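You operate a simulated robot arm through the tools that you are given. There is no shell and no other tool.

You run a simulated two-armed robot. Do the job below in one go: nothing can be reset, and whatever is moved stays where it is left.

JOB
Top the salt tank up to its line with all of the jug and shut the lid.
Fine: the jug goes back; the tap stays shut. Set down upright: jug.

Only the result counts: the job must be done as asked and must still hold three seconds after the hand-in. Knocking over, shifting, dropping, spilling or breaking anything else fails it. A push-on lid holds only when it is set on centred and level and pressed home; a screw cap is set on level and turned clockwise until tight.

ROBOT AND FRAMES
Two 7-joint arms with two-finger parallel grippers on one trunk that stands fixed in place. Base frame: the origin is at the foot of the trunk, x ahead of it, y to its left, z up. Lengths are in mm, angles in degrees, forces in N, time in s.
The left shoulder is at [50, 209, 1371], the right one opposite. With the tool pointing down near the work surface each hand reaches from about 100 to 860 mm from the base axis, measured 20 degrees to its own side. Payload 4.4 kg a hand.
The tool frame of a hand sits at the grasp point between the pads (the TCP): z along the fingers, y along the line on which they close. The tips reach 23 mm beyond it. Largest opening 94 mm; finger width 38, thickness 10; the body of the gripper, 54 by 96 mm, starts 39 mm behind the TCP.
Orientation is that of the tool frame in the base frame, as a unit quaternion [w, x, y, z]. With the fingers straight down and closing along the base's y, the tool's x points along the base's -x, its y along +y and its z along -z.

CONTROLS
- The arms move only by the tool drive_tool. It takes "left_plan", "right_plan" or both (then of equal length, played together; a hand with none holds still); each is a list that holds one entry, the list of rows, each a list of 7 numbers: the gripper command, from -1 (fully open) to 1 (shut), values between in proportion, then the shift along the base's x, y, z in mm, then the turn, a rotation vector about the base's x, y, z in degrees. In form: [[[jaw, dx, dy, dz, wx, wy, wz], ...]]. A call has 1 to 20 rows; each row shifts and turns the commanded pose from where the row before left it. Each row takes 0.2 s and may step no farther than 50 mm and 8.6 degrees from the row before; otherwise, or with a gripper value out of range, the whole call is refused. Where a pose cannot be reached the arm comes as near as it can. A force on the tool above 40 N (or 10 N above the force at the start of the call, whichever is more), or a blocked arm, ends the call early, and 0.2 s more pass. The fingers move at their own pace (about 108 mm/s each) and stop on an object; they squeeze with about 24 N. The grip force told is the motor's: it shows also when the fingers shut on nothing. Time passes only in rows, and 0.2 s behind the last, so rows that do not move let the fingers close. The reply holds the time, the measured pose of the TCP, the force on the tool along the base axes, the opening and the grip force, in the units named above and with some noise, with the torque about the TCP (base axes, N m) and any sound that the robot's microphone picked up, and new pictures: "pictures" is both (left out), scene, wrist or none (wrist: the cameras of the hands that moved).
- Cameras (640 x 400 px; columns grow to the right, rows downward): "scene" is now at [132, 49.8, 1564.9]; the picture's right is [0.71, -0.71, 0.00], its down [-0.29, -0.29, -0.91] and it looks along [0.64, 0.65, -0.41] (base axes); focal length 318 px, centre (320, 200). "left" rides on the left gripper at [86, -16, -74] in its tool frame; the picture's right is [0.18, 0.98, 0.00], its down [-0.58, 0.11, -0.81] and it looks along [-0.79, 0.15, 0.59] (tool axes); focal length 243 px, centre (320, 200). "right" rides on the right gripper at [86, 16, -74] in its tool frame; the picture's right is [-0.18, 0.98, 0.00], its down [-0.58, -0.11, -0.81] and it looks along [-0.79, -0.15, 0.59] (tool axes); focal length 243 px, centre (320, 200). There is no depth. A picture from a camera that has moved, and an enlarged one, comes with that camera's place and axes in the base frame and with its lens. The place of the scene camera against the robot may be out by one fixed shift of up to 25 mm in any direction.
- lift_body(by): slides the trunk up (or, below 0, down) by that many mm; the arms and the scene camera ride with it, the base frame stays. It gives what a move gives, with no picture.
- aim_head(pan, tilt): turns the head with the scene camera to pan (to the left, within 80 degrees either way) and tilt (down, from -29 to 69), counted from straight ahead of the robot. It gives what a move gives, and a new picture of the scene camera.
- enlarge(camera, box): a new picture of the part [left, top, right, bottom] of that camera's present view, enlarged. No time passes.
- finish_job(): hands the job in; it is judged then, once.

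Places have to be worked out from the pictures, the camera data and where the tool is seen. Open the grippers and draw the arms clear of the work before you hand the job in, unless the task says otherwise.

The tools are called as a command line: name --argument value ..., lists and objects as JSON in quotes. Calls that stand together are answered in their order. drive_tool: Moves the arms, as the interface text tells. Its arguments: {"type":"object","properties":{"left_plan":{"type":"array","items":{"type":"array","items":{"type":"array","items":{"type":"number"}}}},"right_plan":{"type":"array","items":{"type":"array","items":{"type":"array","items":{"type":"number"}}}},"pictures":{"type":"string","enum":["both","scene","wrist","none"]}},"required":[]} The other tools are called the same way: lift_body (by) slides the trunk up or down; aim_head (pan, tilt) turns the head that bears the scene camera; enlarge (camera, box) takes an enlarged picture of a part of a camera's view; finish_job () hands the job in.

At the start:

```text
clock: 0.0
left_position: [431.0, 471.1, 1400.7]
left_tcp_rot: [0.0, 0.0, 1.0, 0.0]
left_force: [-0.5, -0.2, 0.4]
left_wrist_torque: [-0.03, -0.01, 0.0]
left_grip_width: 94.1
left_finger_force: 0.0
right_position: [424.0, 78.5, 1382.9]
right_tcp_rot: [0.0, 0.0, 1.0, 0.0]
right_force: [0.0, 0.1, -0.6]
right_wrist_torque: [0.01, 0.01, -0.02]
right_grip_width: 94.0
right_finger_force: 0.0
trunk travel left (down, up): [-450.0, 113.0]
head pan, tilt: [45.1, 24.3]
```

scene: 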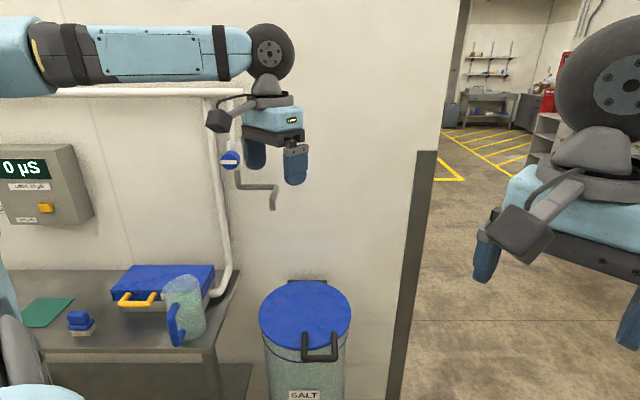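
right: 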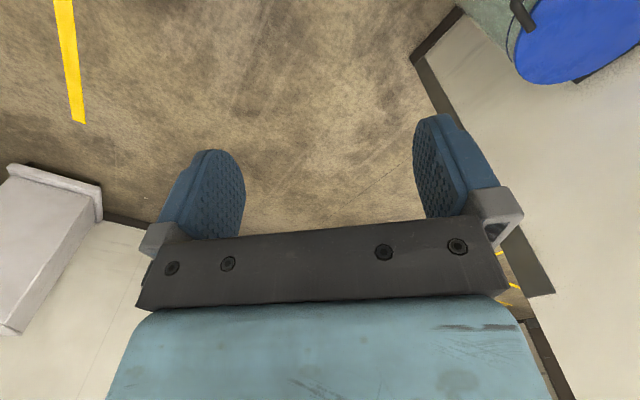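
left: 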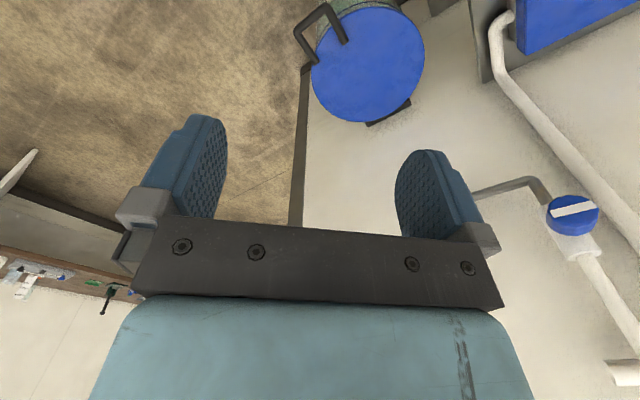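

The pictures show a bench with a jug beside a blue tray, a wall tap with a bent spout, and a salt tank with a hinged-looking blue lid with a black handle. I enlarge the scene view to examine the tank and the jug.

enlarge --camera "scene" --box '[220, 260, 400, 400]'

enlarge --camera "scene" --box '[60, 250, 260, 375]'

aim_head --pan 45 --tilt 50

```text
2.86 times, centred on (310, 330) of scene
camera zoom: at [132.0, 49.8, 1564.9], right [0.71, -0.71, 0.0], down [-0.29, -0.29, -0.91], along [0.64, 0.65, -0.41], focal length 908 px, centre (349, -171)
```

zoom: 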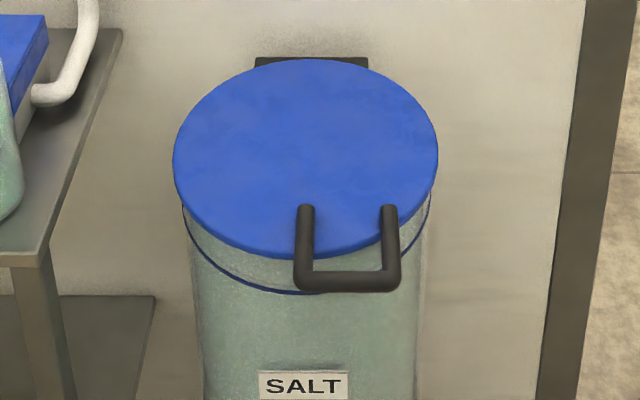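

```text
3.20 times, centred on (160, 312) of scene
camera zoom: at [132.0, 49.8, 1564.9], right [0.71, -0.71, 0.0], down [-0.29, -0.29, -0.91], along [0.64, 0.65, -0.41], focal length 1018 px, centre (832, -160)
```

zoom: 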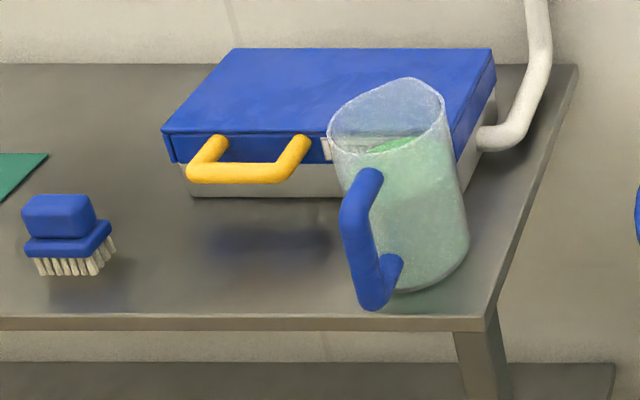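

```text
clock: 0.9
left_position: [430.9, 471.4, 1401.4]
left_tcp_rot: [-0.001, 0.0, 1.0, 0.0]
left_force: [0.7, 0.0, -0.3]
left_wrist_torque: [0.0, 0.01, 0.0]
left_grip_width: 93.9
left_finger_force: 0.0
right_position: [425.2, 77.8, 1382.4]
right_tcp_rot: [-0.001, -0.001, 1.0, -0.001]
right_force: [0.6, -0.4, 0.3]
right_wrist_torque: [0.03, 0.0, 0.01]
right_grip_width: 94.2
right_finger_force: 0.1
trunk travel left (down, up): [-450.0, 113.0]
head pan, tilt: [45.0, 50.0]
camera scene: at [121.3, 38.9, 1526.3], right [0.71, -0.71, 0.0], down [-0.54, -0.54, -0.64], along [0.46, 0.46, -0.77], focal length 318 px, centre (320, 200)
```

scene: 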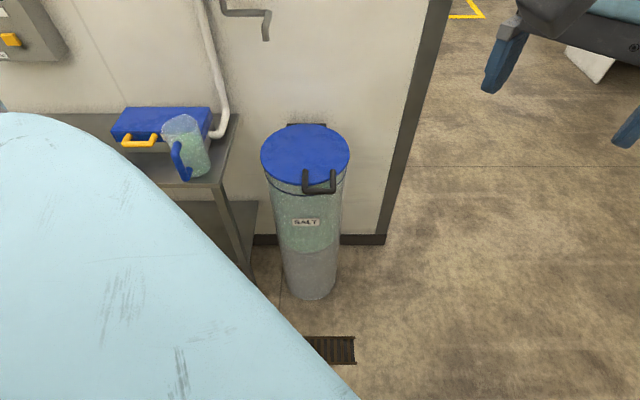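

The wall runs at about 45 degrees (normal along x+y). I aim the head at the jug and zoom in on the jug and the tank to locate them better.

aim_head --pan 62 --tilt 36

enlarge --camera "scene" --box '[240, 150, 400, 250]'

```text
clock: 1.7
left_position: [430.7, 471.2, 1399.9]
left_tcp_rot: [0.0, 0.0, 1.0, 0.0]
left_force: [0.8, 0.3, -0.5]
left_wrist_torque: [0.01, 0.0, -0.01]
left_grip_width: 93.9
left_finger_force: 0.0
right_position: [425.0, 79.6, 1383.7]
right_tcp_rot: [0.0, -0.001, 1.0, -0.001]
right_force: [-0.8, -0.1, -0.2]
right_wrist_torque: [0.0, -0.02, 0.02]
right_grip_width: 94.2
right_finger_force: 0.1
trunk travel left (down, up): [-450.0, 113.0]
head pan, tilt: [62.0, 36.0]
camera scene: at [108.0, 61.6, 1546.3], right [0.88, -0.47, 0.0], down [-0.28, -0.52, -0.81], along [0.38, 0.71, -0.59], focal length 318 px, centre (320, 200)
```

scene: 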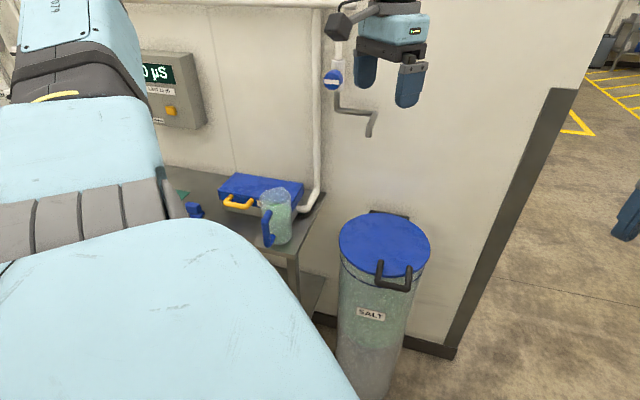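

```text
4.00 times, centred on (320, 200) of scene
camera zoom: at [108.0, 61.6, 1546.3], right [0.88, -0.47, 0.0], down [-0.28, -0.52, -0.81], along [0.38, 0.71, -0.59], focal length 1272 px, centre (320, 200)
```

zoom: 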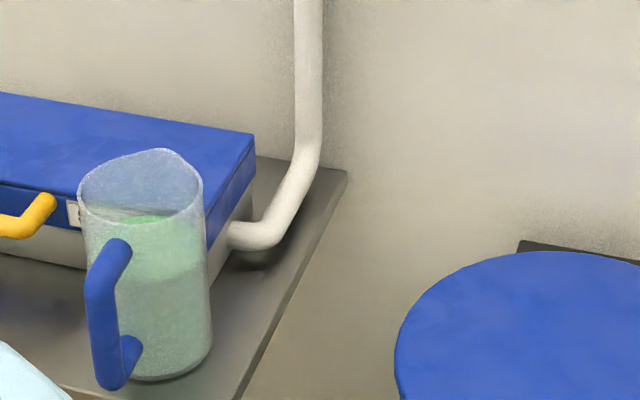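

The jug stands near the bench's right end with its handle towards front-left. I swing the left hand towards the jug, turned about the vertical, to see it from the wrist camera.

drive_tool --left_plan '[[[-1, -25, 5, -20, 0, 0, 7], [-25, 5, 5, -20, 0, 0, 7]]]' --pictures "none"

```text
refused: -25 is not a number from -1 to 1
```

The last call had a mistyped row and was refused; I send the corrected rows for the left hand now.

drive_tool --left_plan '[[[-1, -25, 5, -20, 0, 0, 7], [-1, -25, 5, -20, 0, 0, 7], [-1, -25, 5, -20, 0, 0, 7], [-1, -25, 5, -20, 0, 0, 7], [-1, -25, 5, -20, 0, 0, 7], [-1, -25, 5, -20, 0, 0, 7], [-1, -20, 5, -20, 0, 0, 7], [-1, -20, 5, -20, 0, 0, 7]]]' --pictures "both"

```text
clock: 3.5
left_position: [240.4, 511.7, 1239.4]
left_tcp_rot: [0.0, -0.471, 0.882, 0.0]
left_force: [-0.6, -0.3, 0.2]
left_wrist_torque: [0.04, 0.02, 0.0]
left_grip_width: 94.0
left_finger_force: 0.0
right_position: [425.5, 79.4, 1383.2]
right_tcp_rot: [0.0, 0.0, 1.0, -0.001]
right_force: [-0.6, 0.1, 0.2]
right_wrist_torque: [0.02, -0.01, -0.01]
right_grip_width: 93.9
right_finger_force: 0.0
trunk travel left (down, up): [-450.0, 113.0]
head pan, tilt: [62.0, 36.0]
camera scene: at [107.3, 61.4, 1546.5], right [0.88, -0.47, 0.0], down [-0.28, -0.52, -0.81], along [0.38, 0.71, -0.59], focal length 318 px, centre (320, 200)
camera left: at [205.3, 430.3, 1316.0], right [-0.92, 0.39, 0.0], down [0.23, 0.54, 0.81], along [0.32, 0.74, -0.59], focal length 243 px, centre (320, 200)
```

scene: 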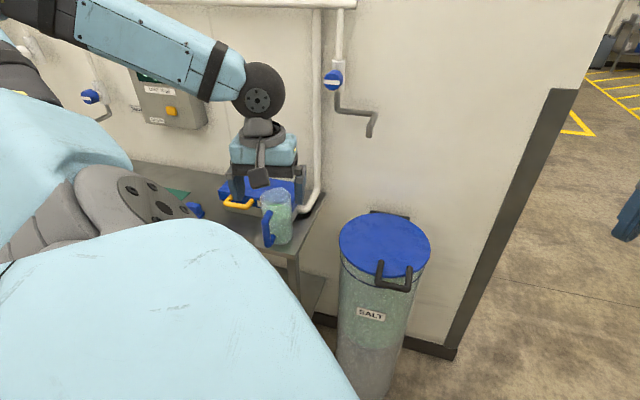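
left: 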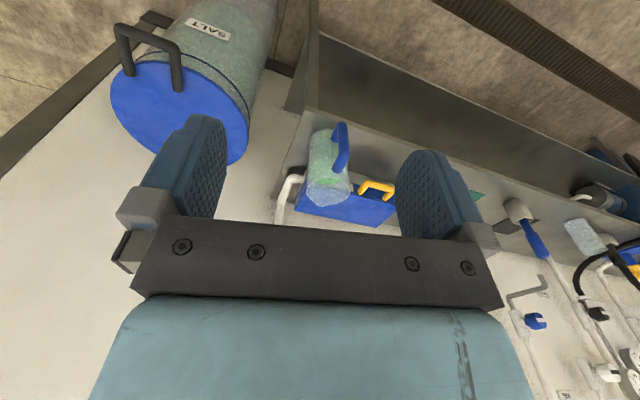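

The wrist view (upside down) shows the jug, tray and tank. I enlarge it on the jug and on the lid handle.

enlarge --camera "left" --box '[260, 100, 420, 240]'

enlarge --camera "left" --box '[90, 0, 290, 170]'

enlarge --camera "scene" --box '[300, 190, 460, 330]'

enlarge --camera "scene" --box '[220, 160, 340, 260]'

```text
2.86 times, centred on (340, 170) of left
camera zoom: at [205.3, 430.3, 1316.0], right [-0.92, 0.39, 0.0], down [0.23, 0.54, 0.81], along [0.32, 0.74, -0.59], focal length 693 px, centre (263, 286)
```

zoom: 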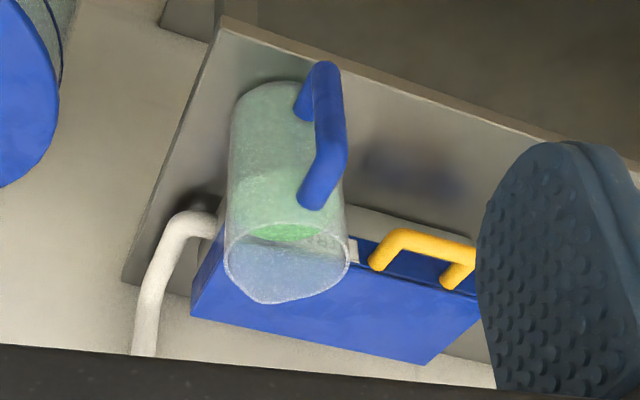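

```text
2.35 times, centred on (190, 85) of left
camera zoom: at [205.3, 430.3, 1316.0], right [-0.92, 0.39, 0.0], down [0.23, 0.54, 0.81], along [0.32, 0.74, -0.59], focal length 571 px, centre (626, 471)
```

zoom: 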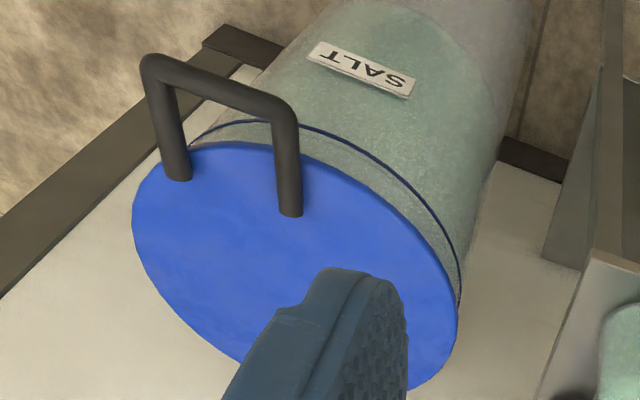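

```text
2.86 times, centred on (380, 260) of scene
camera zoom: at [107.3, 61.4, 1546.5], right [0.88, -0.47, 0.0], down [-0.28, -0.52, -0.81], along [0.38, 0.71, -0.59], focal length 908 px, centre (149, 29)
```

zoom: 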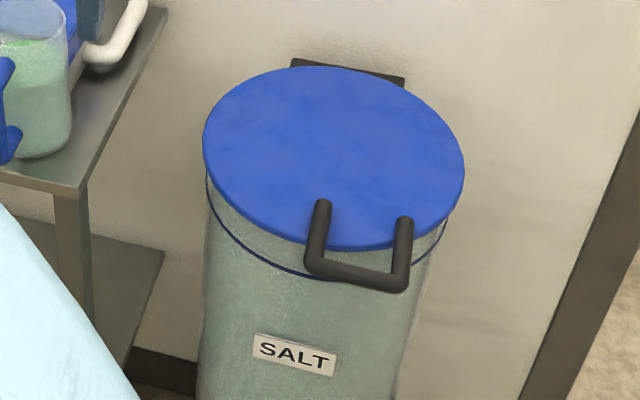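

```text
4.00 times, centred on (280, 210) of scene
camera zoom: at [107.3, 61.4, 1546.5], right [0.88, -0.47, 0.0], down [-0.28, -0.52, -0.81], along [0.38, 0.71, -0.59], focal length 1272 px, centre (480, 160)
```

zoom: 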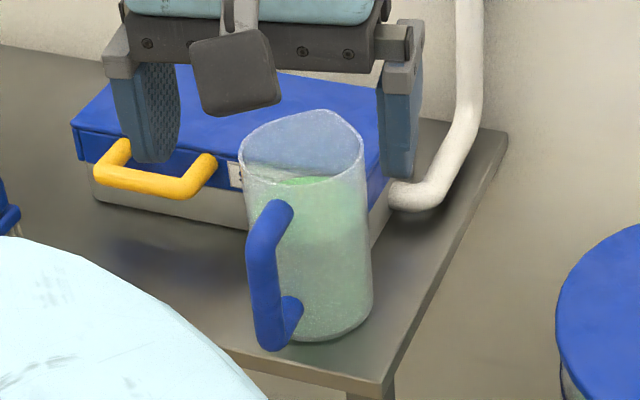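

From these two views I estimate the lid top at z≈830, the tank centre near (648, 631), the jug axis near (357, 829), and the jug's handle bar near (293, 758). It points straight at the robot side. I bring the left hand in front of the jug for a closer look.

drive_tool --left_plan '[[[-1, -5, 20, -30, 0, 0, -1.4], [-1, -5, 20, -30, 0, 0, -1.4], [-1, -5, 20, -30, 0, 0, -1.4], [-1, -5, 20, -30, 0, 0, -1.4], [-1, -5, 20, -30, 0, 0, -1.4], [-1, -5, 20, -30, 0, 0, -1.4], [-1, -5, 20, -30, 0, 0, -1.4], [-1, -5, 20, -30, 0, 0, -1.2]]]' --pictures "both"

enlarge --camera "left" --box '[220, 20, 420, 200]'

```text
clock: 5.3
left_position: [200.1, 673.3, 999.8]
left_tcp_rot: [0.0, -0.382, 0.924, 0.001]
left_force: [-0.3, -0.5, 0.3]
left_wrist_torque: [0.0, 0.01, -0.01]
left_grip_width: 94.0
left_finger_force: 0.0
right_position: [425.8, 80.7, 1381.6]
right_tcp_rot: [0.0, 0.0, 1.0, -0.002]
right_force: [0.2, 0.3, -0.2]
right_wrist_torque: [-0.01, 0.0, 0.0]
right_grip_width: 93.9
right_finger_force: 0.1
trunk travel left (down, up): [-450.0, 113.0]
head pan, tilt: [62.0, 36.0]
camera scene: at [108.3, 63.2, 1546.3], right [0.88, -0.47, 0.0], down [-0.28, -0.52, -0.81], along [0.38, 0.71, -0.59], focal length 318 px, centre (320, 200)
camera left: at [149.4, 600.3, 1075.4], right [-0.83, 0.56, 0.0], down [0.33, 0.49, 0.81], along [0.46, 0.67, -0.59], focal length 243 px, centre (320, 200)
```

scene: 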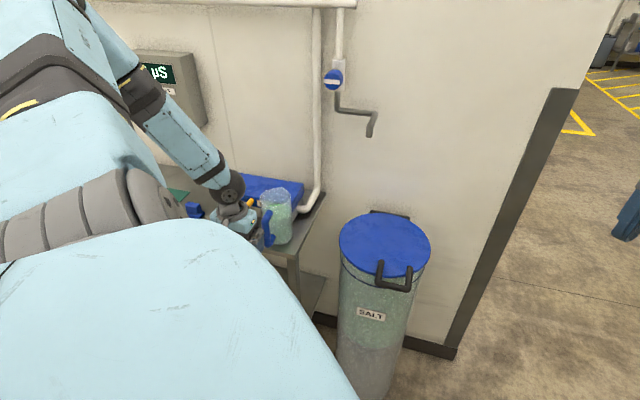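
left: 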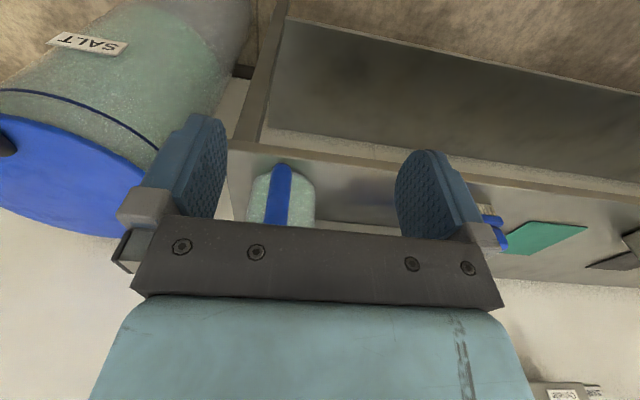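

```text
2.22 times, centred on (320, 110) of left
camera zoom: at [149.4, 600.3, 1075.4], right [-0.83, 0.56, 0.0], down [0.33, 0.49, 0.81], along [0.46, 0.67, -0.59], focal length 539 px, centre (320, 400)
```

zoom: 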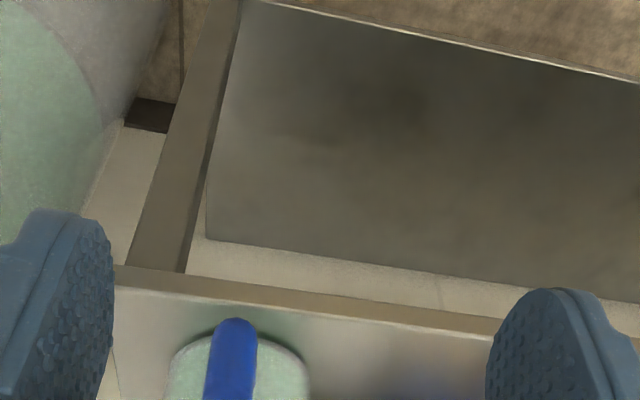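

Combining three views, I now judge the bench top at z≈850, the jug axis at about (362, 800), its handle bar at about (286, 729), z 900–985, and the lid handle crossbar at about (555, 474, 835). I first move the left hand over to the front of the tank to work on the lid.

drive_tool --left_plan '[[[-1, 29, -26, 3, 0, 0, 0], [-1, 29, -26, 3, 0, 0, 0], [-1, 29, -26, 3, 0, 0, 0], [-1, 29, -26, 3, 0, 0, 0], [-1, 29, -26, 3, 0, 0, 0], [-1, 29, -26, 3, 0, 0, 0], [-1, 29, -26, 3, 0, 0, 0], [-1, 29, -26, 3, 0, 0, 0], [-1, 29, -26, 3, 0, 0, 0], [-1, 29, -26, 3, 0, 0, 0]]]' --pictures "both"

enlarge --camera "left" --box '[160, 60, 480, 260]'

```text
clock: 7.5
left_position: [493.3, 408.8, 1029.1]
left_tcp_rot: [0.0, -0.383, 0.924, 0.001]
left_force: [0.2, -1.2, -1.1]
left_wrist_torque: [0.01, -0.02, -0.01]
left_grip_width: 93.8
left_finger_force: 0.1
right_position: [426.1, 78.9, 1382.3]
right_tcp_rot: [-0.001, 0.0, 1.0, 0.0]
right_force: [-0.2, -0.1, -0.6]
right_wrist_torque: [-0.02, 0.0, -0.03]
right_grip_width: 94.1
right_finger_force: 0.1
trunk travel left (down, up): [-450.0, 113.0]
head pan, tilt: [62.0, 36.0]
camera scene: at [109.4, 61.1, 1546.4], right [0.88, -0.47, 0.0], down [-0.28, -0.52, -0.81], along [0.38, 0.71, -0.59], focal length 318 px, centre (320, 200)
camera left: at [443.1, 336.0, 1104.7], right [-0.83, 0.56, 0.0], down [0.33, 0.49, 0.81], along [0.45, 0.67, -0.59], focal length 243 px, centre (320, 200)
```

scene: 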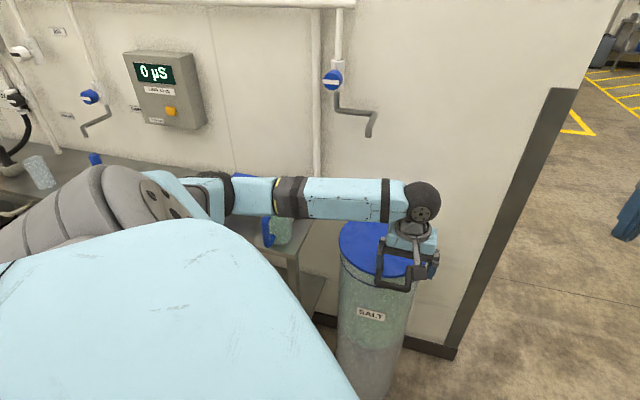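
left: 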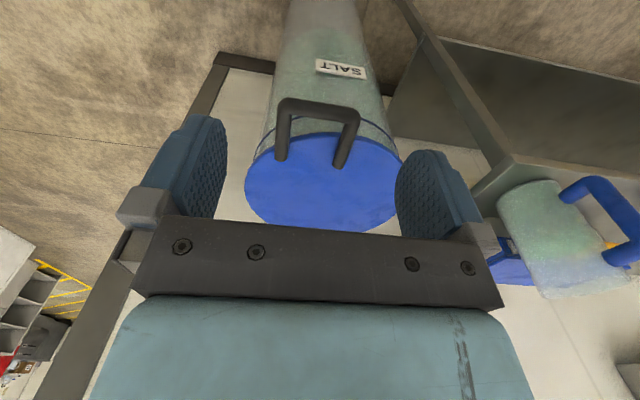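

```text
2.00 times, centred on (320, 160) of left
camera zoom: at [443.1, 336.0, 1104.7], right [-0.83, 0.56, 0.0], down [0.33, 0.49, 0.81], along [0.45, 0.67, -0.59], focal length 485 px, centre (320, 280)
```

zoom: 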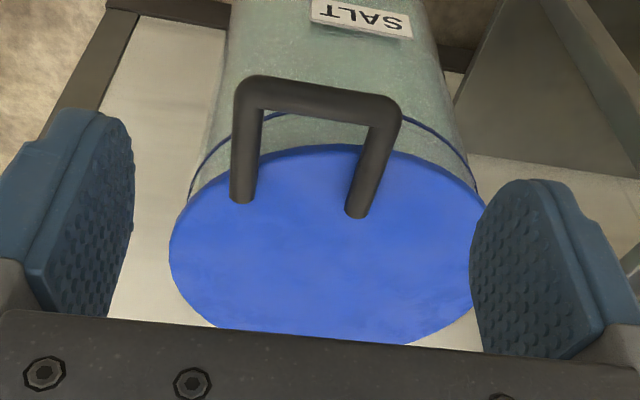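

Triangulating only with the wrist views gives consistent results: lid crossbar centre ≈ (538, 473, 856) along the wall direction, with the lid centre ≈ (618, 612). I now tilt the left hand to point horizontally at the wall, jaws closing.

drive_tool --left_plan '[[[1, 0, 0, 0, 5.303, -5.303, 0], [1, 0, 0, 0, 5.303, -5.303, 0], [1, 0, 0, 0, 5.303, -5.303, 0], [1, 0, 0, 0, 5.303, -5.303, 0], [1, 0, 0, 0, 5.303, -5.303, 0], [1, 0, 0, 0, 5.303, -5.303, 0], [1, 0, 0, 0, 5.303, -5.303, 0], [1, 0, 0, 0, 5.303, -5.303, 0], [1, 0, 0, 0, 5.303, -5.303, 0], [1, 0, 0, 0, 5.303, -5.303, 0]]]' --pictures "both"

```text
clock: 9.7
left_position: [490.6, 411.4, 1030.1]
left_tcp_rot: [0.562, -0.304, 0.733, 0.233]
left_force: [1.0, -0.2, 0.0]
left_wrist_torque: [-0.01, 0.0, -0.03]
left_grip_width: 0.1
left_finger_force: 23.8
right_position: [425.4, 79.3, 1382.2]
right_tcp_rot: [0.001, 0.0, 1.0, 0.0]
right_force: [0.6, 0.6, -0.6]
right_wrist_torque: [-0.04, -0.02, 0.03]
right_grip_width: 93.8
right_finger_force: 0.1
trunk travel left (down, up): [-450.0, 113.0]
head pan, tilt: [62.0, 36.0]
camera scene: at [107.7, 61.7, 1546.5], right [0.88, -0.47, 0.0], down [-0.28, -0.52, -0.81], along [0.38, 0.71, -0.59], focal length 318 px, centre (320, 200)
camera left: at [435.0, 332.6, 966.9], right [-0.73, 0.66, -0.18], down [-0.52, -0.37, 0.77], along [0.44, 0.65, 0.61], focal length 243 px, centre (320, 200)
```

scene: 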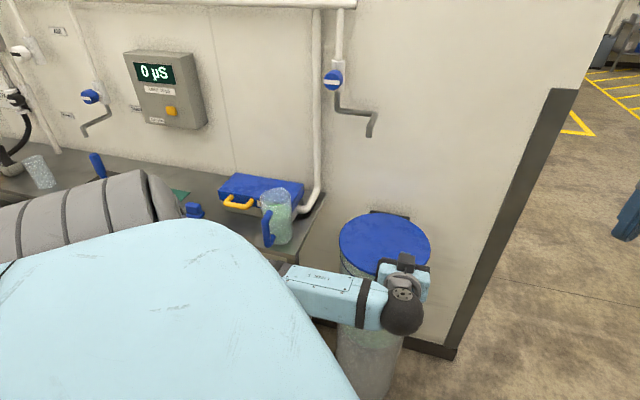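
left: 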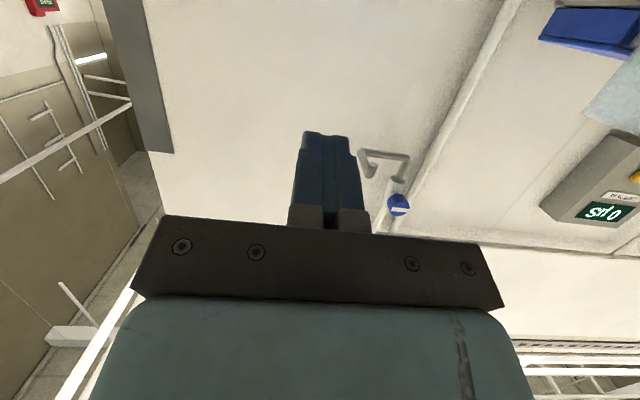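

The left hand is now 15 degrees below horizontal with the fingers shut. I level it slightly tip-up while lowering it in front of the lid handle, and turn the right hand to watch the tank from above.

drive_tool --left_plan '[[[1, -1, 1, -28, 4.71, -4.71, 0], [1, -1, 1, -28, 4.71, -4.71, 0], [1, -1, 1, -28, 4.71, -4.71, 0], [1, -1, 1, -28, 0, 0, 0], [1, -1, 1, -28, 0, 0, 0], [1, -1, 1, -28, 0, 0, 0], [1, -1, 1, -28, 0, 0, 0], [1, 0, 0, -28, 0, 0, 0]]]' --right_plan '[[[-1, 6, 6, -15, 0, 0, 7], [-1, 6, 6, -15, 0, 0, 7], [-1, 6, 6, -15, 0, 0, 7], [-1, 6, 6, -15, 0, 0, 7], [-1, 6, 6, -15, 0, 0, 7], [-1, 6, 6, -15, 0, 0, 7], [-1, 6, 6, -15, 0, 0, 7], [-1, 6, 6, -15, 0, 0, 7]]]' --pictures "both"

```text
clock: 11.5
left_position: [484.5, 417.8, 804.8]
left_tcp_rot: [0.68, -0.259, 0.625, 0.282]
left_force: [-0.5, -0.5, 0.2]
left_wrist_torque: [0.02, 0.03, 0.0]
left_grip_width: 0.1
left_finger_force: 23.5
right_position: [474.5, 128.2, 1263.0]
right_tcp_rot: [0.0, -0.47, 0.883, 0.0]
right_force: [0.4, -0.1, -0.2]
right_wrist_torque: [0.02, 0.01, -0.01]
right_grip_width: 94.0
right_finger_force: 0.2
trunk travel left (down, up): [-450.0, 113.0]
head pan, tilt: [62.0, 36.0]
camera scene: at [108.8, 62.1, 1546.3], right [0.88, -0.47, 0.0], down [-0.28, -0.52, -0.81], along [0.38, 0.71, -0.59], focal length 318 px, centre (320, 200)
camera right: at [411.4, 65.2, 1337.8], right [-0.71, 0.7, 0.0], down [0.42, 0.42, 0.81], along [0.57, 0.57, -0.59], focal length 243 px, centre (320, 200)
camera left: at [448.7, 358.9, 713.7], right [-0.68, 0.71, -0.18], down [-0.68, -0.53, 0.51], along [0.26, 0.47, 0.84], focal length 243 px, centre (320, 200)
```

scene: 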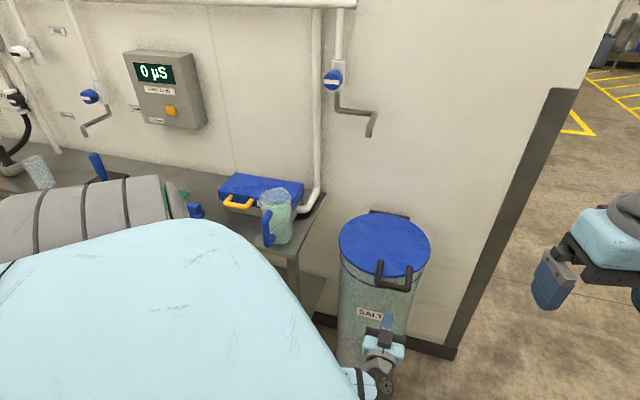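
right: 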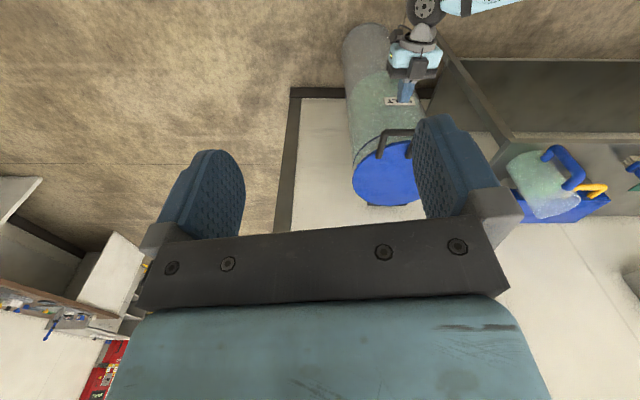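
left: 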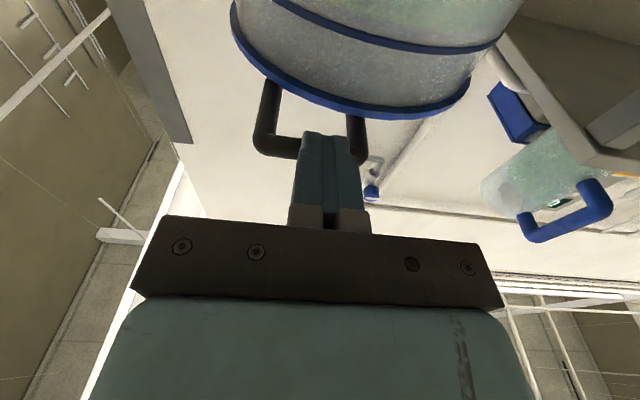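

The left wrist view from below shows the fingers lined up with the handle loop, agreeing with my estimate. I move forward so that the fingers sit under the crossbar.

drive_tool --left_plan '[[[1, 16, 16, 0, 0, 0, 0], [1, 16, 16, 0, 0, 0, 0], [1, 15, 15, 0, 0, 0, 0], [1, 0, 0, 8, 0, 0, 0]]]' --pictures "both"

enlarge --camera "scene" --box '[310, 200, 470, 400]'

```text
clock: 12.5
left_position: [530.3, 465.7, 814.0]
left_tcp_rot: [0.681, -0.259, 0.624, 0.281]
left_force: [-0.9, 0.7, 0.2]
left_wrist_torque: [0.01, -0.02, -0.01]
left_grip_width: 0.2
left_finger_force: 23.7
right_position: [472.6, 127.7, 1262.9]
right_tcp_rot: [0.0, -0.469, 0.883, 0.0]
right_force: [0.2, -0.6, 0.3]
right_wrist_torque: [-0.01, -0.03, 0.0]
right_grip_width: 94.3
right_finger_force: 0.0
trunk travel left (down, up): [-450.0, 113.0]
head pan, tilt: [62.0, 36.0]
camera scene: at [107.5, 61.5, 1546.5], right [0.88, -0.47, 0.0], down [-0.28, -0.52, -0.81], along [0.38, 0.71, -0.59], focal length 318 px, centre (320, 200)
camera left: at [493.7, 406.3, 722.3], right [-0.68, 0.71, -0.18], down [-0.68, -0.53, 0.51], along [0.26, 0.47, 0.84], focal length 243 px, centre (320, 200)
```

scene: 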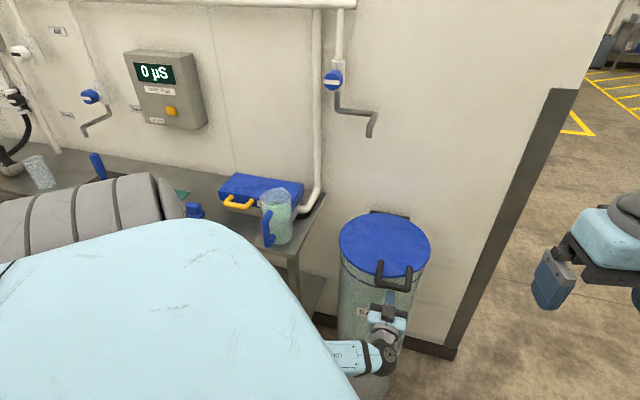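
left: 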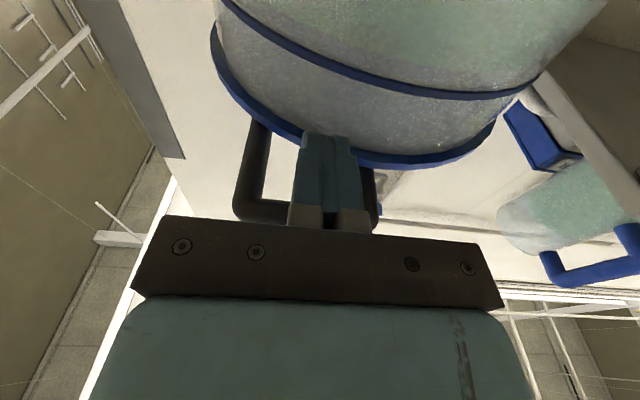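

```text
2.00 times, centred on (390, 300) of scene
camera zoom: at [107.5, 61.5, 1546.5], right [0.88, -0.47, 0.0], down [-0.28, -0.52, -0.81], along [0.38, 0.71, -0.59], focal length 636 px, centre (180, 0)
```

zoom: 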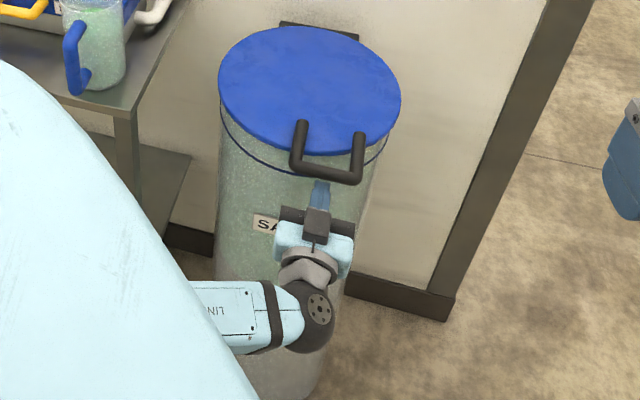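

The fingers are under the crossbar between the handle posts. I lift along the lid's arc by about 20 degrees and check.

drive_tool --left_plan '[[[1, 0, 0, 14, 0, 0, 0], [1, 0.8, 0.8, 25.7, 0, 0, 0], [1, 2.4, 2.4, 25.5, 0, 0, 0], [1, 3.9, 3.9, 25.2, 0, 0, 0], [1, 5.5, 5.5, 24.5, 0, 0, 0]]]' --pictures "both"

enlarge --camera "scene" --box '[310, 180, 470, 380]'

```text
clock: 13.7
left_position: [545.0, 477.4, 930.6]
left_tcp_rot: [0.68, -0.259, 0.625, 0.282]
left_force: [-1.9, -0.5, -2.7]
left_wrist_torque: [-0.03, 0.04, 0.0]
left_grip_width: 0.0
left_finger_force: 24.5
right_position: [472.9, 127.2, 1263.2]
right_tcp_rot: [0.0, -0.47, 0.883, 0.0]
right_force: [-1.0, -0.2, 0.2]
right_wrist_torque: [0.03, 0.05, -0.02]
right_grip_width: 93.8
right_finger_force: 0.1
trunk travel left (down, up): [-450.0, 113.0]
head pan, tilt: [62.0, 36.0]
camera scene: at [108.2, 61.9, 1546.3], right [0.88, -0.47, 0.0], down [-0.28, -0.52, -0.81], along [0.38, 0.71, -0.59], focal length 318 px, centre (320, 200)
camera left: at [507.6, 418.0, 839.0], right [-0.68, 0.71, -0.18], down [-0.68, -0.53, 0.51], along [0.26, 0.47, 0.84], focal length 243 px, centre (320, 200)
```

scene: 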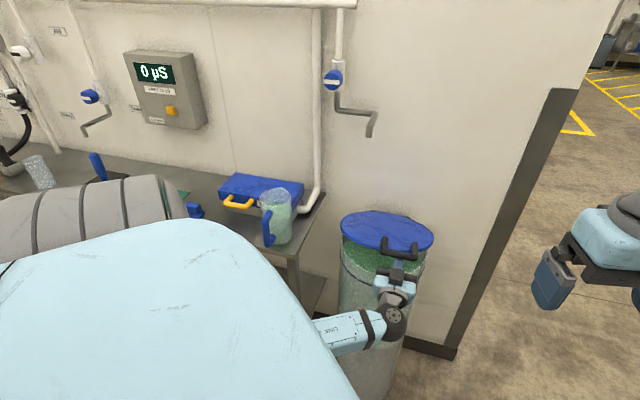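
left: 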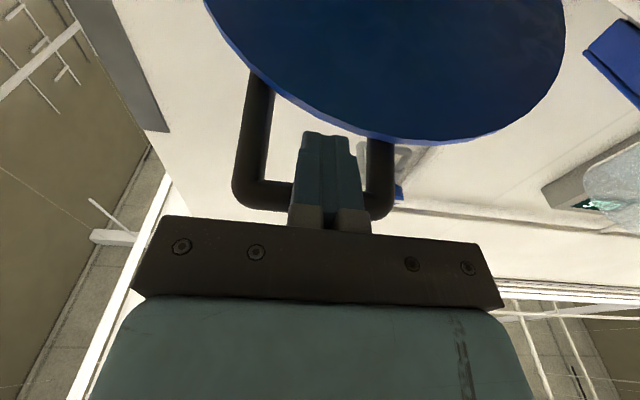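

```text
2.00 times, centred on (390, 280) of scene
camera zoom: at [108.2, 61.9, 1546.3], right [0.88, -0.47, 0.0], down [-0.28, -0.52, -0.81], along [0.38, 0.71, -0.59], focal length 636 px, centre (180, 40)
```

zoom: 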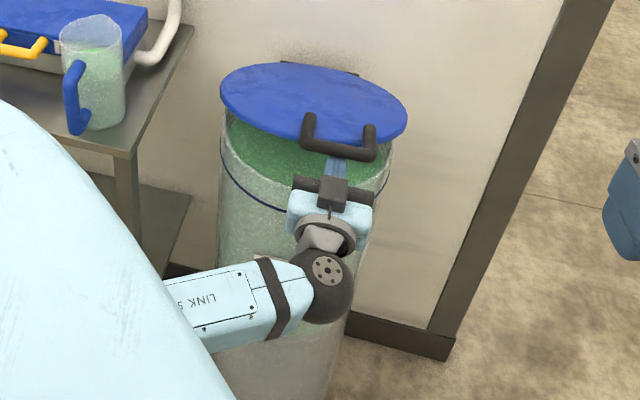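

The lid rises with only about 3 N of load, and the bar stays on the fingers. I continue along the arc to about 50 degrees.

drive_tool --left_plan '[[[1, 7.5, 7.5, 23.8, 0, 0, 0], [1, 9, 9, 22.8, 0, 0, 0], [1, 10.5, 10.5, 21.7, 0, 0, 0], [1, 11.8, 11.8, 20.4, 0, 0, 0], [1, 13, 13, 19, 0, 0, 0], [1, 14, 14, 17.4, 0, 0, 0]]]' --pictures "both"

enlarge --camera "scene" --box '[310, 120, 470, 320]'

```text
clock: 15.1
left_position: [606.5, 542.0, 1060.1]
left_tcp_rot: [0.682, -0.258, 0.623, 0.282]
left_force: [-4.6, -9.7, 9.3]
left_wrist_torque: [0.08, -0.02, -0.01]
left_grip_width: 0.1
left_finger_force: 23.2
right_position: [469.8, 124.7, 1264.1]
right_tcp_rot: [0.003, -0.469, 0.883, 0.0]
right_force: [-0.5, -0.4, 0.0]
right_wrist_torque: [-0.03, 0.02, 0.03]
right_grip_width: 94.0
right_finger_force: 0.2
trunk travel left (down, up): [-450.0, 113.0]
head pan, tilt: [62.0, 36.0]
camera scene: at [105.7, 58.7, 1547.0], right [0.88, -0.47, 0.0], down [-0.27, -0.52, -0.81], along [0.38, 0.72, -0.59], focal length 318 px, centre (320, 200)
camera left: at [570.9, 483.4, 966.8], right [-0.68, 0.71, -0.18], down [-0.68, -0.53, 0.51], along [0.26, 0.47, 0.84], focal length 243 px, centre (320, 200)
```

scene: 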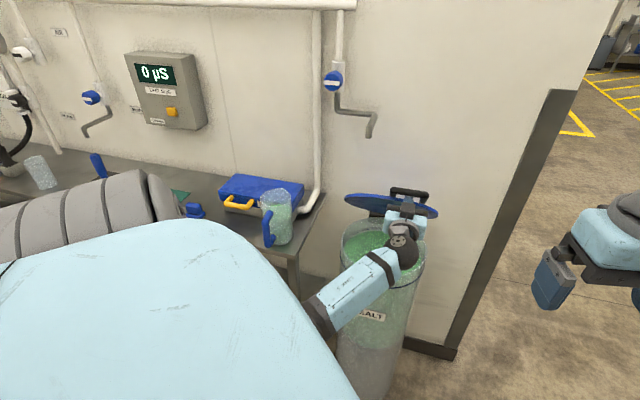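
left: 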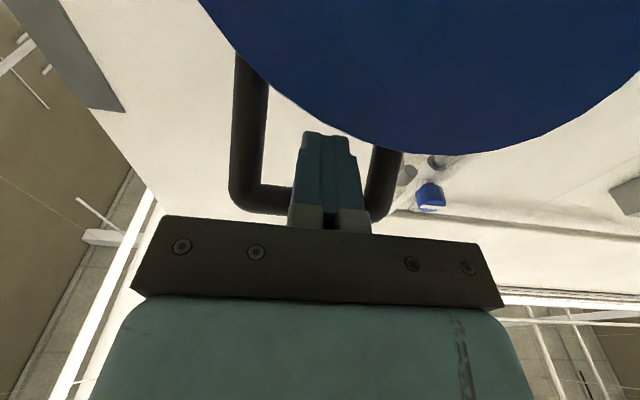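

```text
2.00 times, centred on (390, 220) of scene
camera zoom: at [105.7, 58.7, 1547.0], right [0.88, -0.47, 0.0], down [-0.27, -0.52, -0.81], along [0.38, 0.72, -0.59], focal length 636 px, centre (180, 160)
```

zoom: 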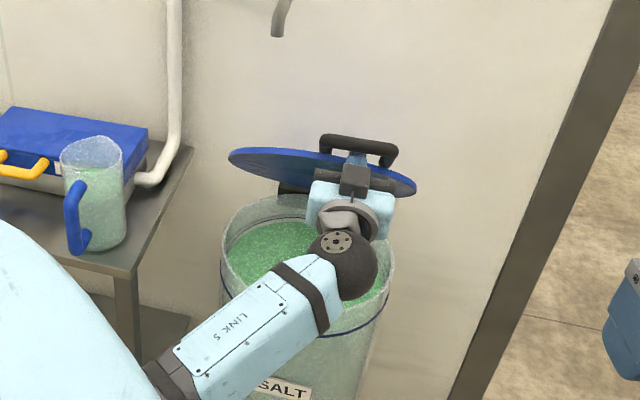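

The lid is about 50 degrees open, but the finger tips are starting to wedge against the lid rim (about 14 N). I pitch the hand downward about the bar to free the tips while keeping the bar supported.

drive_tool --left_plan '[[[1, -2.3, -2.3, 1.3, -4.95, 4.95, 0], [1, -2.3, -2.3, 1.7, -4.95, 4.95, 0], [1, -2.1, -2.1, 2.1, -4.95, 4.95, 0], [1, -1.9, -1.9, 2.4, -4.95, 4.95, 0], [1, -1.6, -1.6, 2.7, -4.95, 4.95, 0]]]' --pictures "both"

enlarge --camera "scene" --box '[310, 120, 470, 320]'

```text
clock: 16.3
left_position: [598.8, 533.3, 1065.2]
left_tcp_rot: [0.461, -0.332, 0.801, 0.191]
left_force: [0.1, -0.1, 0.5]
left_wrist_torque: [-0.01, -0.01, 0.0]
left_grip_width: 0.0
left_finger_force: 23.9
right_position: [472.7, 125.9, 1264.2]
right_tcp_rot: [0.001, -0.47, 0.883, 0.0]
right_force: [-0.4, 0.2, -0.3]
right_wrist_torque: [-0.01, 0.0, -0.02]
right_grip_width: 94.0
right_finger_force: 0.1
trunk travel left (down, up): [-450.0, 113.0]
head pan, tilt: [62.0, 36.0]
camera scene: at [108.2, 61.6, 1546.4], right [0.88, -0.47, 0.0], down [-0.28, -0.52, -0.81], along [0.38, 0.71, -0.59], focal length 318 px, centre (320, 200)
camera left: at [533.4, 445.4, 1028.3], right [-0.76, 0.63, -0.16], down [-0.36, -0.21, 0.91], along [0.54, 0.75, 0.39], focal length 243 px, centre (320, 200)
```

scene: 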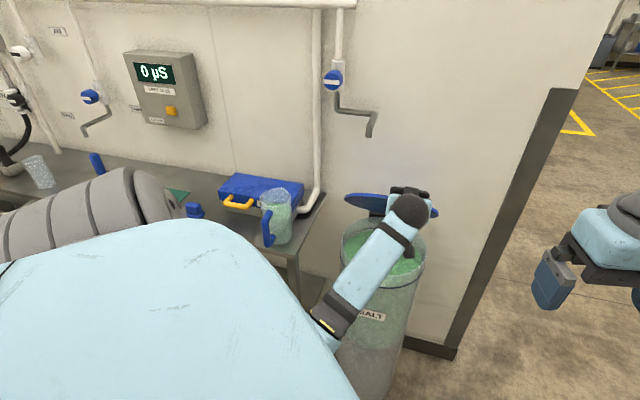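
left: 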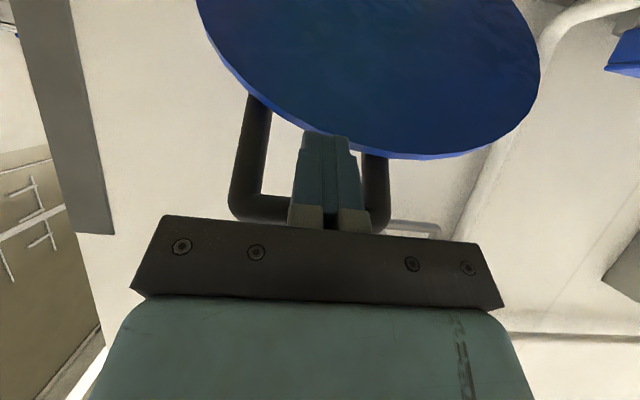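

```text
2.00 times, centred on (390, 220) of scene
camera zoom: at [108.2, 61.6, 1546.4], right [0.88, -0.47, 0.0], down [-0.28, -0.52, -0.81], along [0.38, 0.71, -0.59], focal length 636 px, centre (180, 160)
```

zoom: 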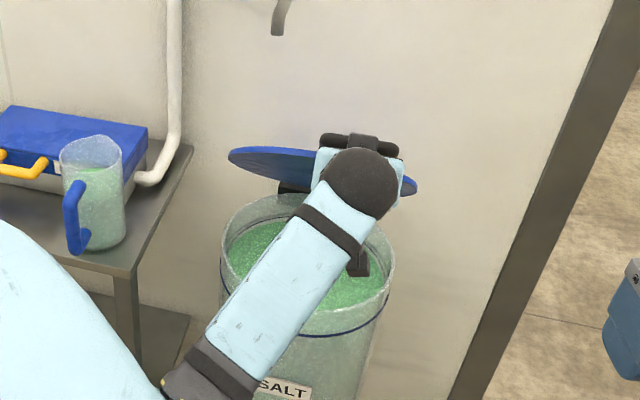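

The load is now about zero while the lid stays put, so the hinge appears to hold the lid at any angle. I continue opening slowly, turning the hand with the lid, to about 78 degrees.

drive_tool --left_plan '[[[1, 9.5, 9.5, 12.4, -2.475, 2.475, 0], [1, 10.1, 10.1, 11.5, -2.475, 2.475, 0], [1, 10.5, 10.5, 10.7, -2.475, 2.475, 0], [1, 11, 11, 9.7, -2.475, 2.475, 0], [1, 11.4, 11.4, 8.8, -2.475, 2.475, 0], [1, 11.8, 11.8, 7.7, -2.475, 2.475, 0], [1, 12, 12, 6.7, -2.475, 2.475, 0], [1, 12.4, 12.4, 5.7, -2.475, 2.475, 0]]]' --pictures "both"

enlarge --camera "scene" --box '[310, 90, 470, 290]'

```text
clock: 18.1
left_position: [687.5, 622.6, 1138.2]
left_tcp_rot: [0.254, -0.368, 0.888, 0.104]
left_force: [0.0, 0.7, -0.4]
left_wrist_torque: [0.02, 0.02, -0.02]
left_grip_width: 0.0
left_finger_force: 24.3
right_position: [471.9, 126.8, 1262.3]
right_tcp_rot: [0.0, -0.47, 0.883, 0.0]
right_force: [-0.2, -0.6, 0.5]
right_wrist_torque: [0.03, 0.01, -0.02]
right_grip_width: 94.2
right_finger_force: 0.0
trunk travel left (down, up): [-450.0, 113.0]
head pan, tilt: [62.0, 36.0]
camera scene: at [108.3, 61.8, 1546.3], right [0.88, -0.47, 0.0], down [-0.28, -0.52, -0.81], along [0.38, 0.71, -0.59], focal length 318 px, centre (320, 200)
camera left: at [619.6, 530.8, 1156.3], right [-0.81, 0.58, -0.1], down [-0.03, 0.13, 0.99], along [0.59, 0.8, -0.09], focal length 243 px, centre (320, 200)
```

scene: 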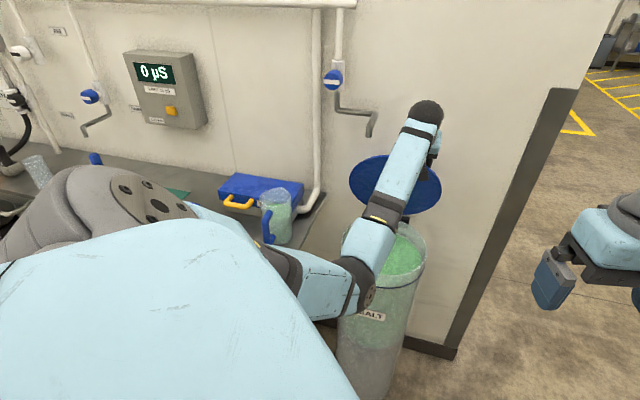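
left: 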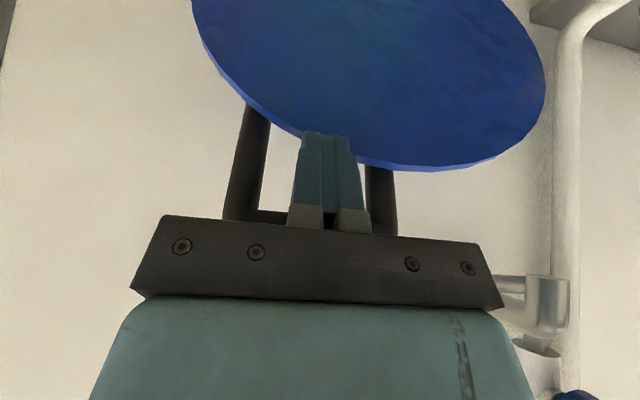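

```text
2.00 times, centred on (390, 190) of scene
camera zoom: at [108.3, 61.8, 1546.3], right [0.88, -0.47, 0.0], down [-0.28, -0.52, -0.81], along [0.38, 0.71, -0.59], focal length 636 px, centre (180, 220)
```

zoom: 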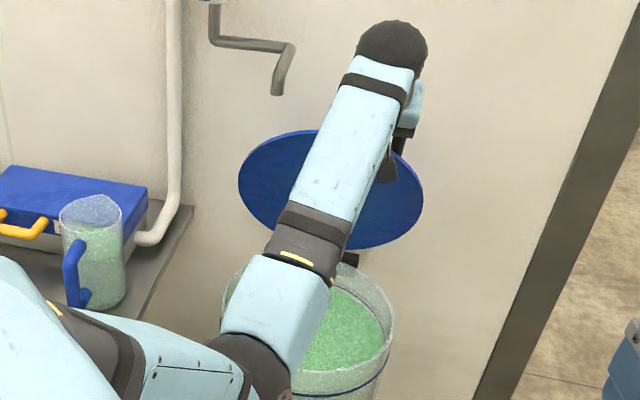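

The lid is now about 78 degrees open with no load on the hand. I push it further, a little past vertical, watching for any contact.

drive_tool --left_plan '[[[1, 12.5, 12.5, 4.6, -2.475, 2.475, 0], [1, 12.7, 12.7, 3.5, -2.475, 2.475, 0], [1, 12.9, 12.9, 2.4, -2.475, 2.475, 0], [1, 12.9, 12.9, 1.3, -2.475, 2.475, 0]]]' --pictures "both"

enlarge --camera "scene" --box '[310, 90, 470, 290]'

```text
clock: 19.1
left_position: [739.4, 673.7, 1150.7]
left_tcp_rot: [0.142, -0.38, 0.912, 0.06]
left_force: [0.0, -0.3, -0.7]
left_wrist_torque: [0.01, 0.02, 0.01]
left_grip_width: 0.0
left_finger_force: 23.8
right_position: [473.1, 127.9, 1263.4]
right_tcp_rot: [0.001, -0.469, 0.883, 0.0]
right_force: [-0.3, 0.1, -0.1]
right_wrist_torque: [0.0, 0.02, -0.01]
right_grip_width: 93.8
right_finger_force: 0.1
trunk travel left (down, up): [-450.0, 113.0]
head pan, tilt: [62.0, 36.0]
camera scene: at [108.1, 61.8, 1546.4], right [0.88, -0.47, 0.0], down [-0.28, -0.52, -0.81], along [0.38, 0.71, -0.59], focal length 318 px, centre (320, 200)
camera left: at [676.2, 586.6, 1195.4], right [-0.82, 0.57, -0.06], down [0.14, 0.29, 0.95], along [0.56, 0.77, -0.32], focal length 243 px, centre (320, 200)
```

scene: 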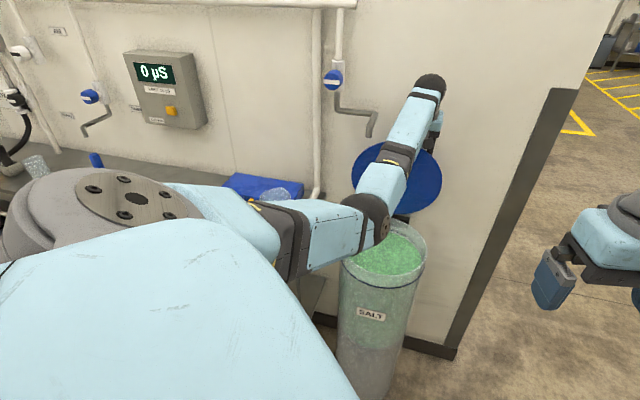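
left: 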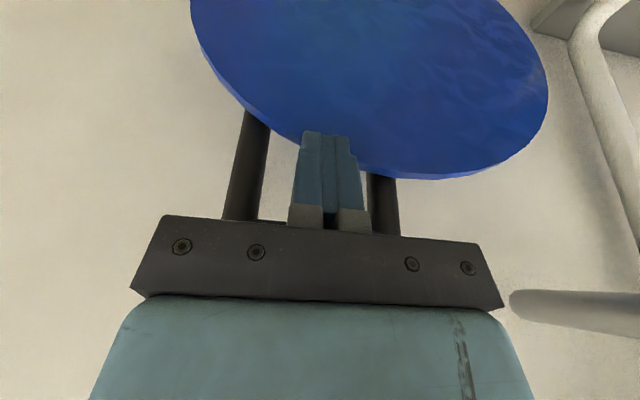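

```text
2.00 times, centred on (390, 190) of scene
camera zoom: at [108.1, 61.8, 1546.4], right [0.88, -0.47, 0.0], down [-0.28, -0.52, -0.81], along [0.38, 0.71, -0.59], focal length 636 px, centre (180, 220)
```

zoom: 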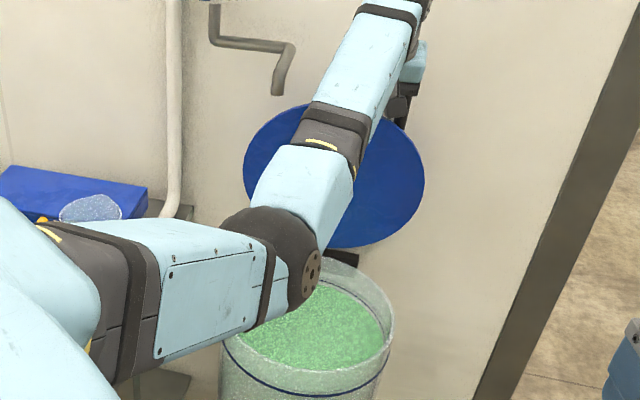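

The lid is at roughly vertical, still with no resistance. I push a little further past vertical, then back the hand away to see whether it stays.

drive_tool --left_plan '[[[1, 12.9, 12.9, 0.1, -2.475, 2.475, 0], [1, 12.9, 12.9, -0.9, -2.475, 2.475, 0]]]' --pictures "both"

```text
clock: 19.6
left_position: [752.5, 684.6, 1152.4]
left_tcp_rot: [0.104, -0.38, 0.918, 0.044]
left_force: [-22.7, -16.5, 7.8]
left_wrist_torque: [0.45, -0.53, 0.08]
left_grip_width: 0.0
left_finger_force: 23.8
right_position: [469.2, 125.7, 1265.7]
right_tcp_rot: [0.001, -0.469, 0.883, 0.0]
right_force: [1.0, -0.4, 0.4]
right_wrist_torque: [-0.05, -0.01, -0.03]
right_grip_width: 94.0
right_finger_force: 0.0
trunk travel left (down, up): [-450.0, 113.0]
head pan, tilt: [62.0, 36.0]
stopped in row 2 (left hand): the force on the tool passed its limit at 67 N (the readings are from after the stop); the commanded pose is now the measured one
camera scene: at [105.1, 59.6, 1546.9], right [0.88, -0.47, 0.0], down [-0.27, -0.52, -0.81], along [0.38, 0.72, -0.59], focal length 318 px, centre (320, 200)
camera left: at [692.1, 602.6, 1206.8], right [-0.82, 0.57, -0.04], down [0.2, 0.35, 0.92], along [0.53, 0.75, -0.4], focal length 243 px, centre (320, 200)
```

scene: 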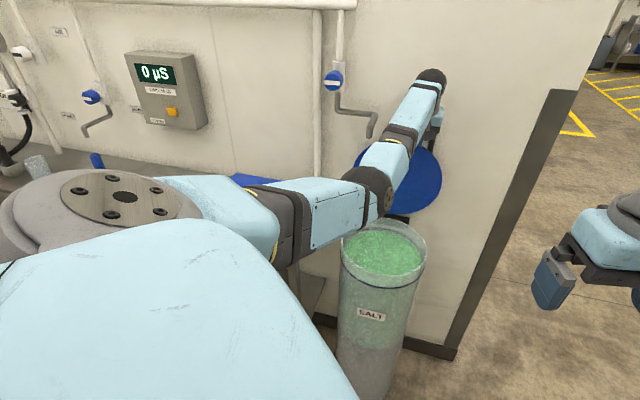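
left: 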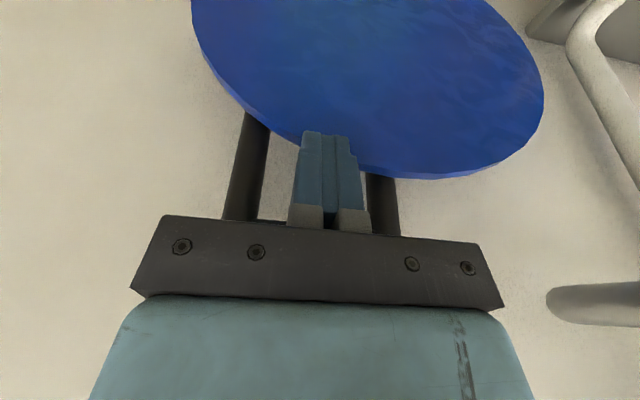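

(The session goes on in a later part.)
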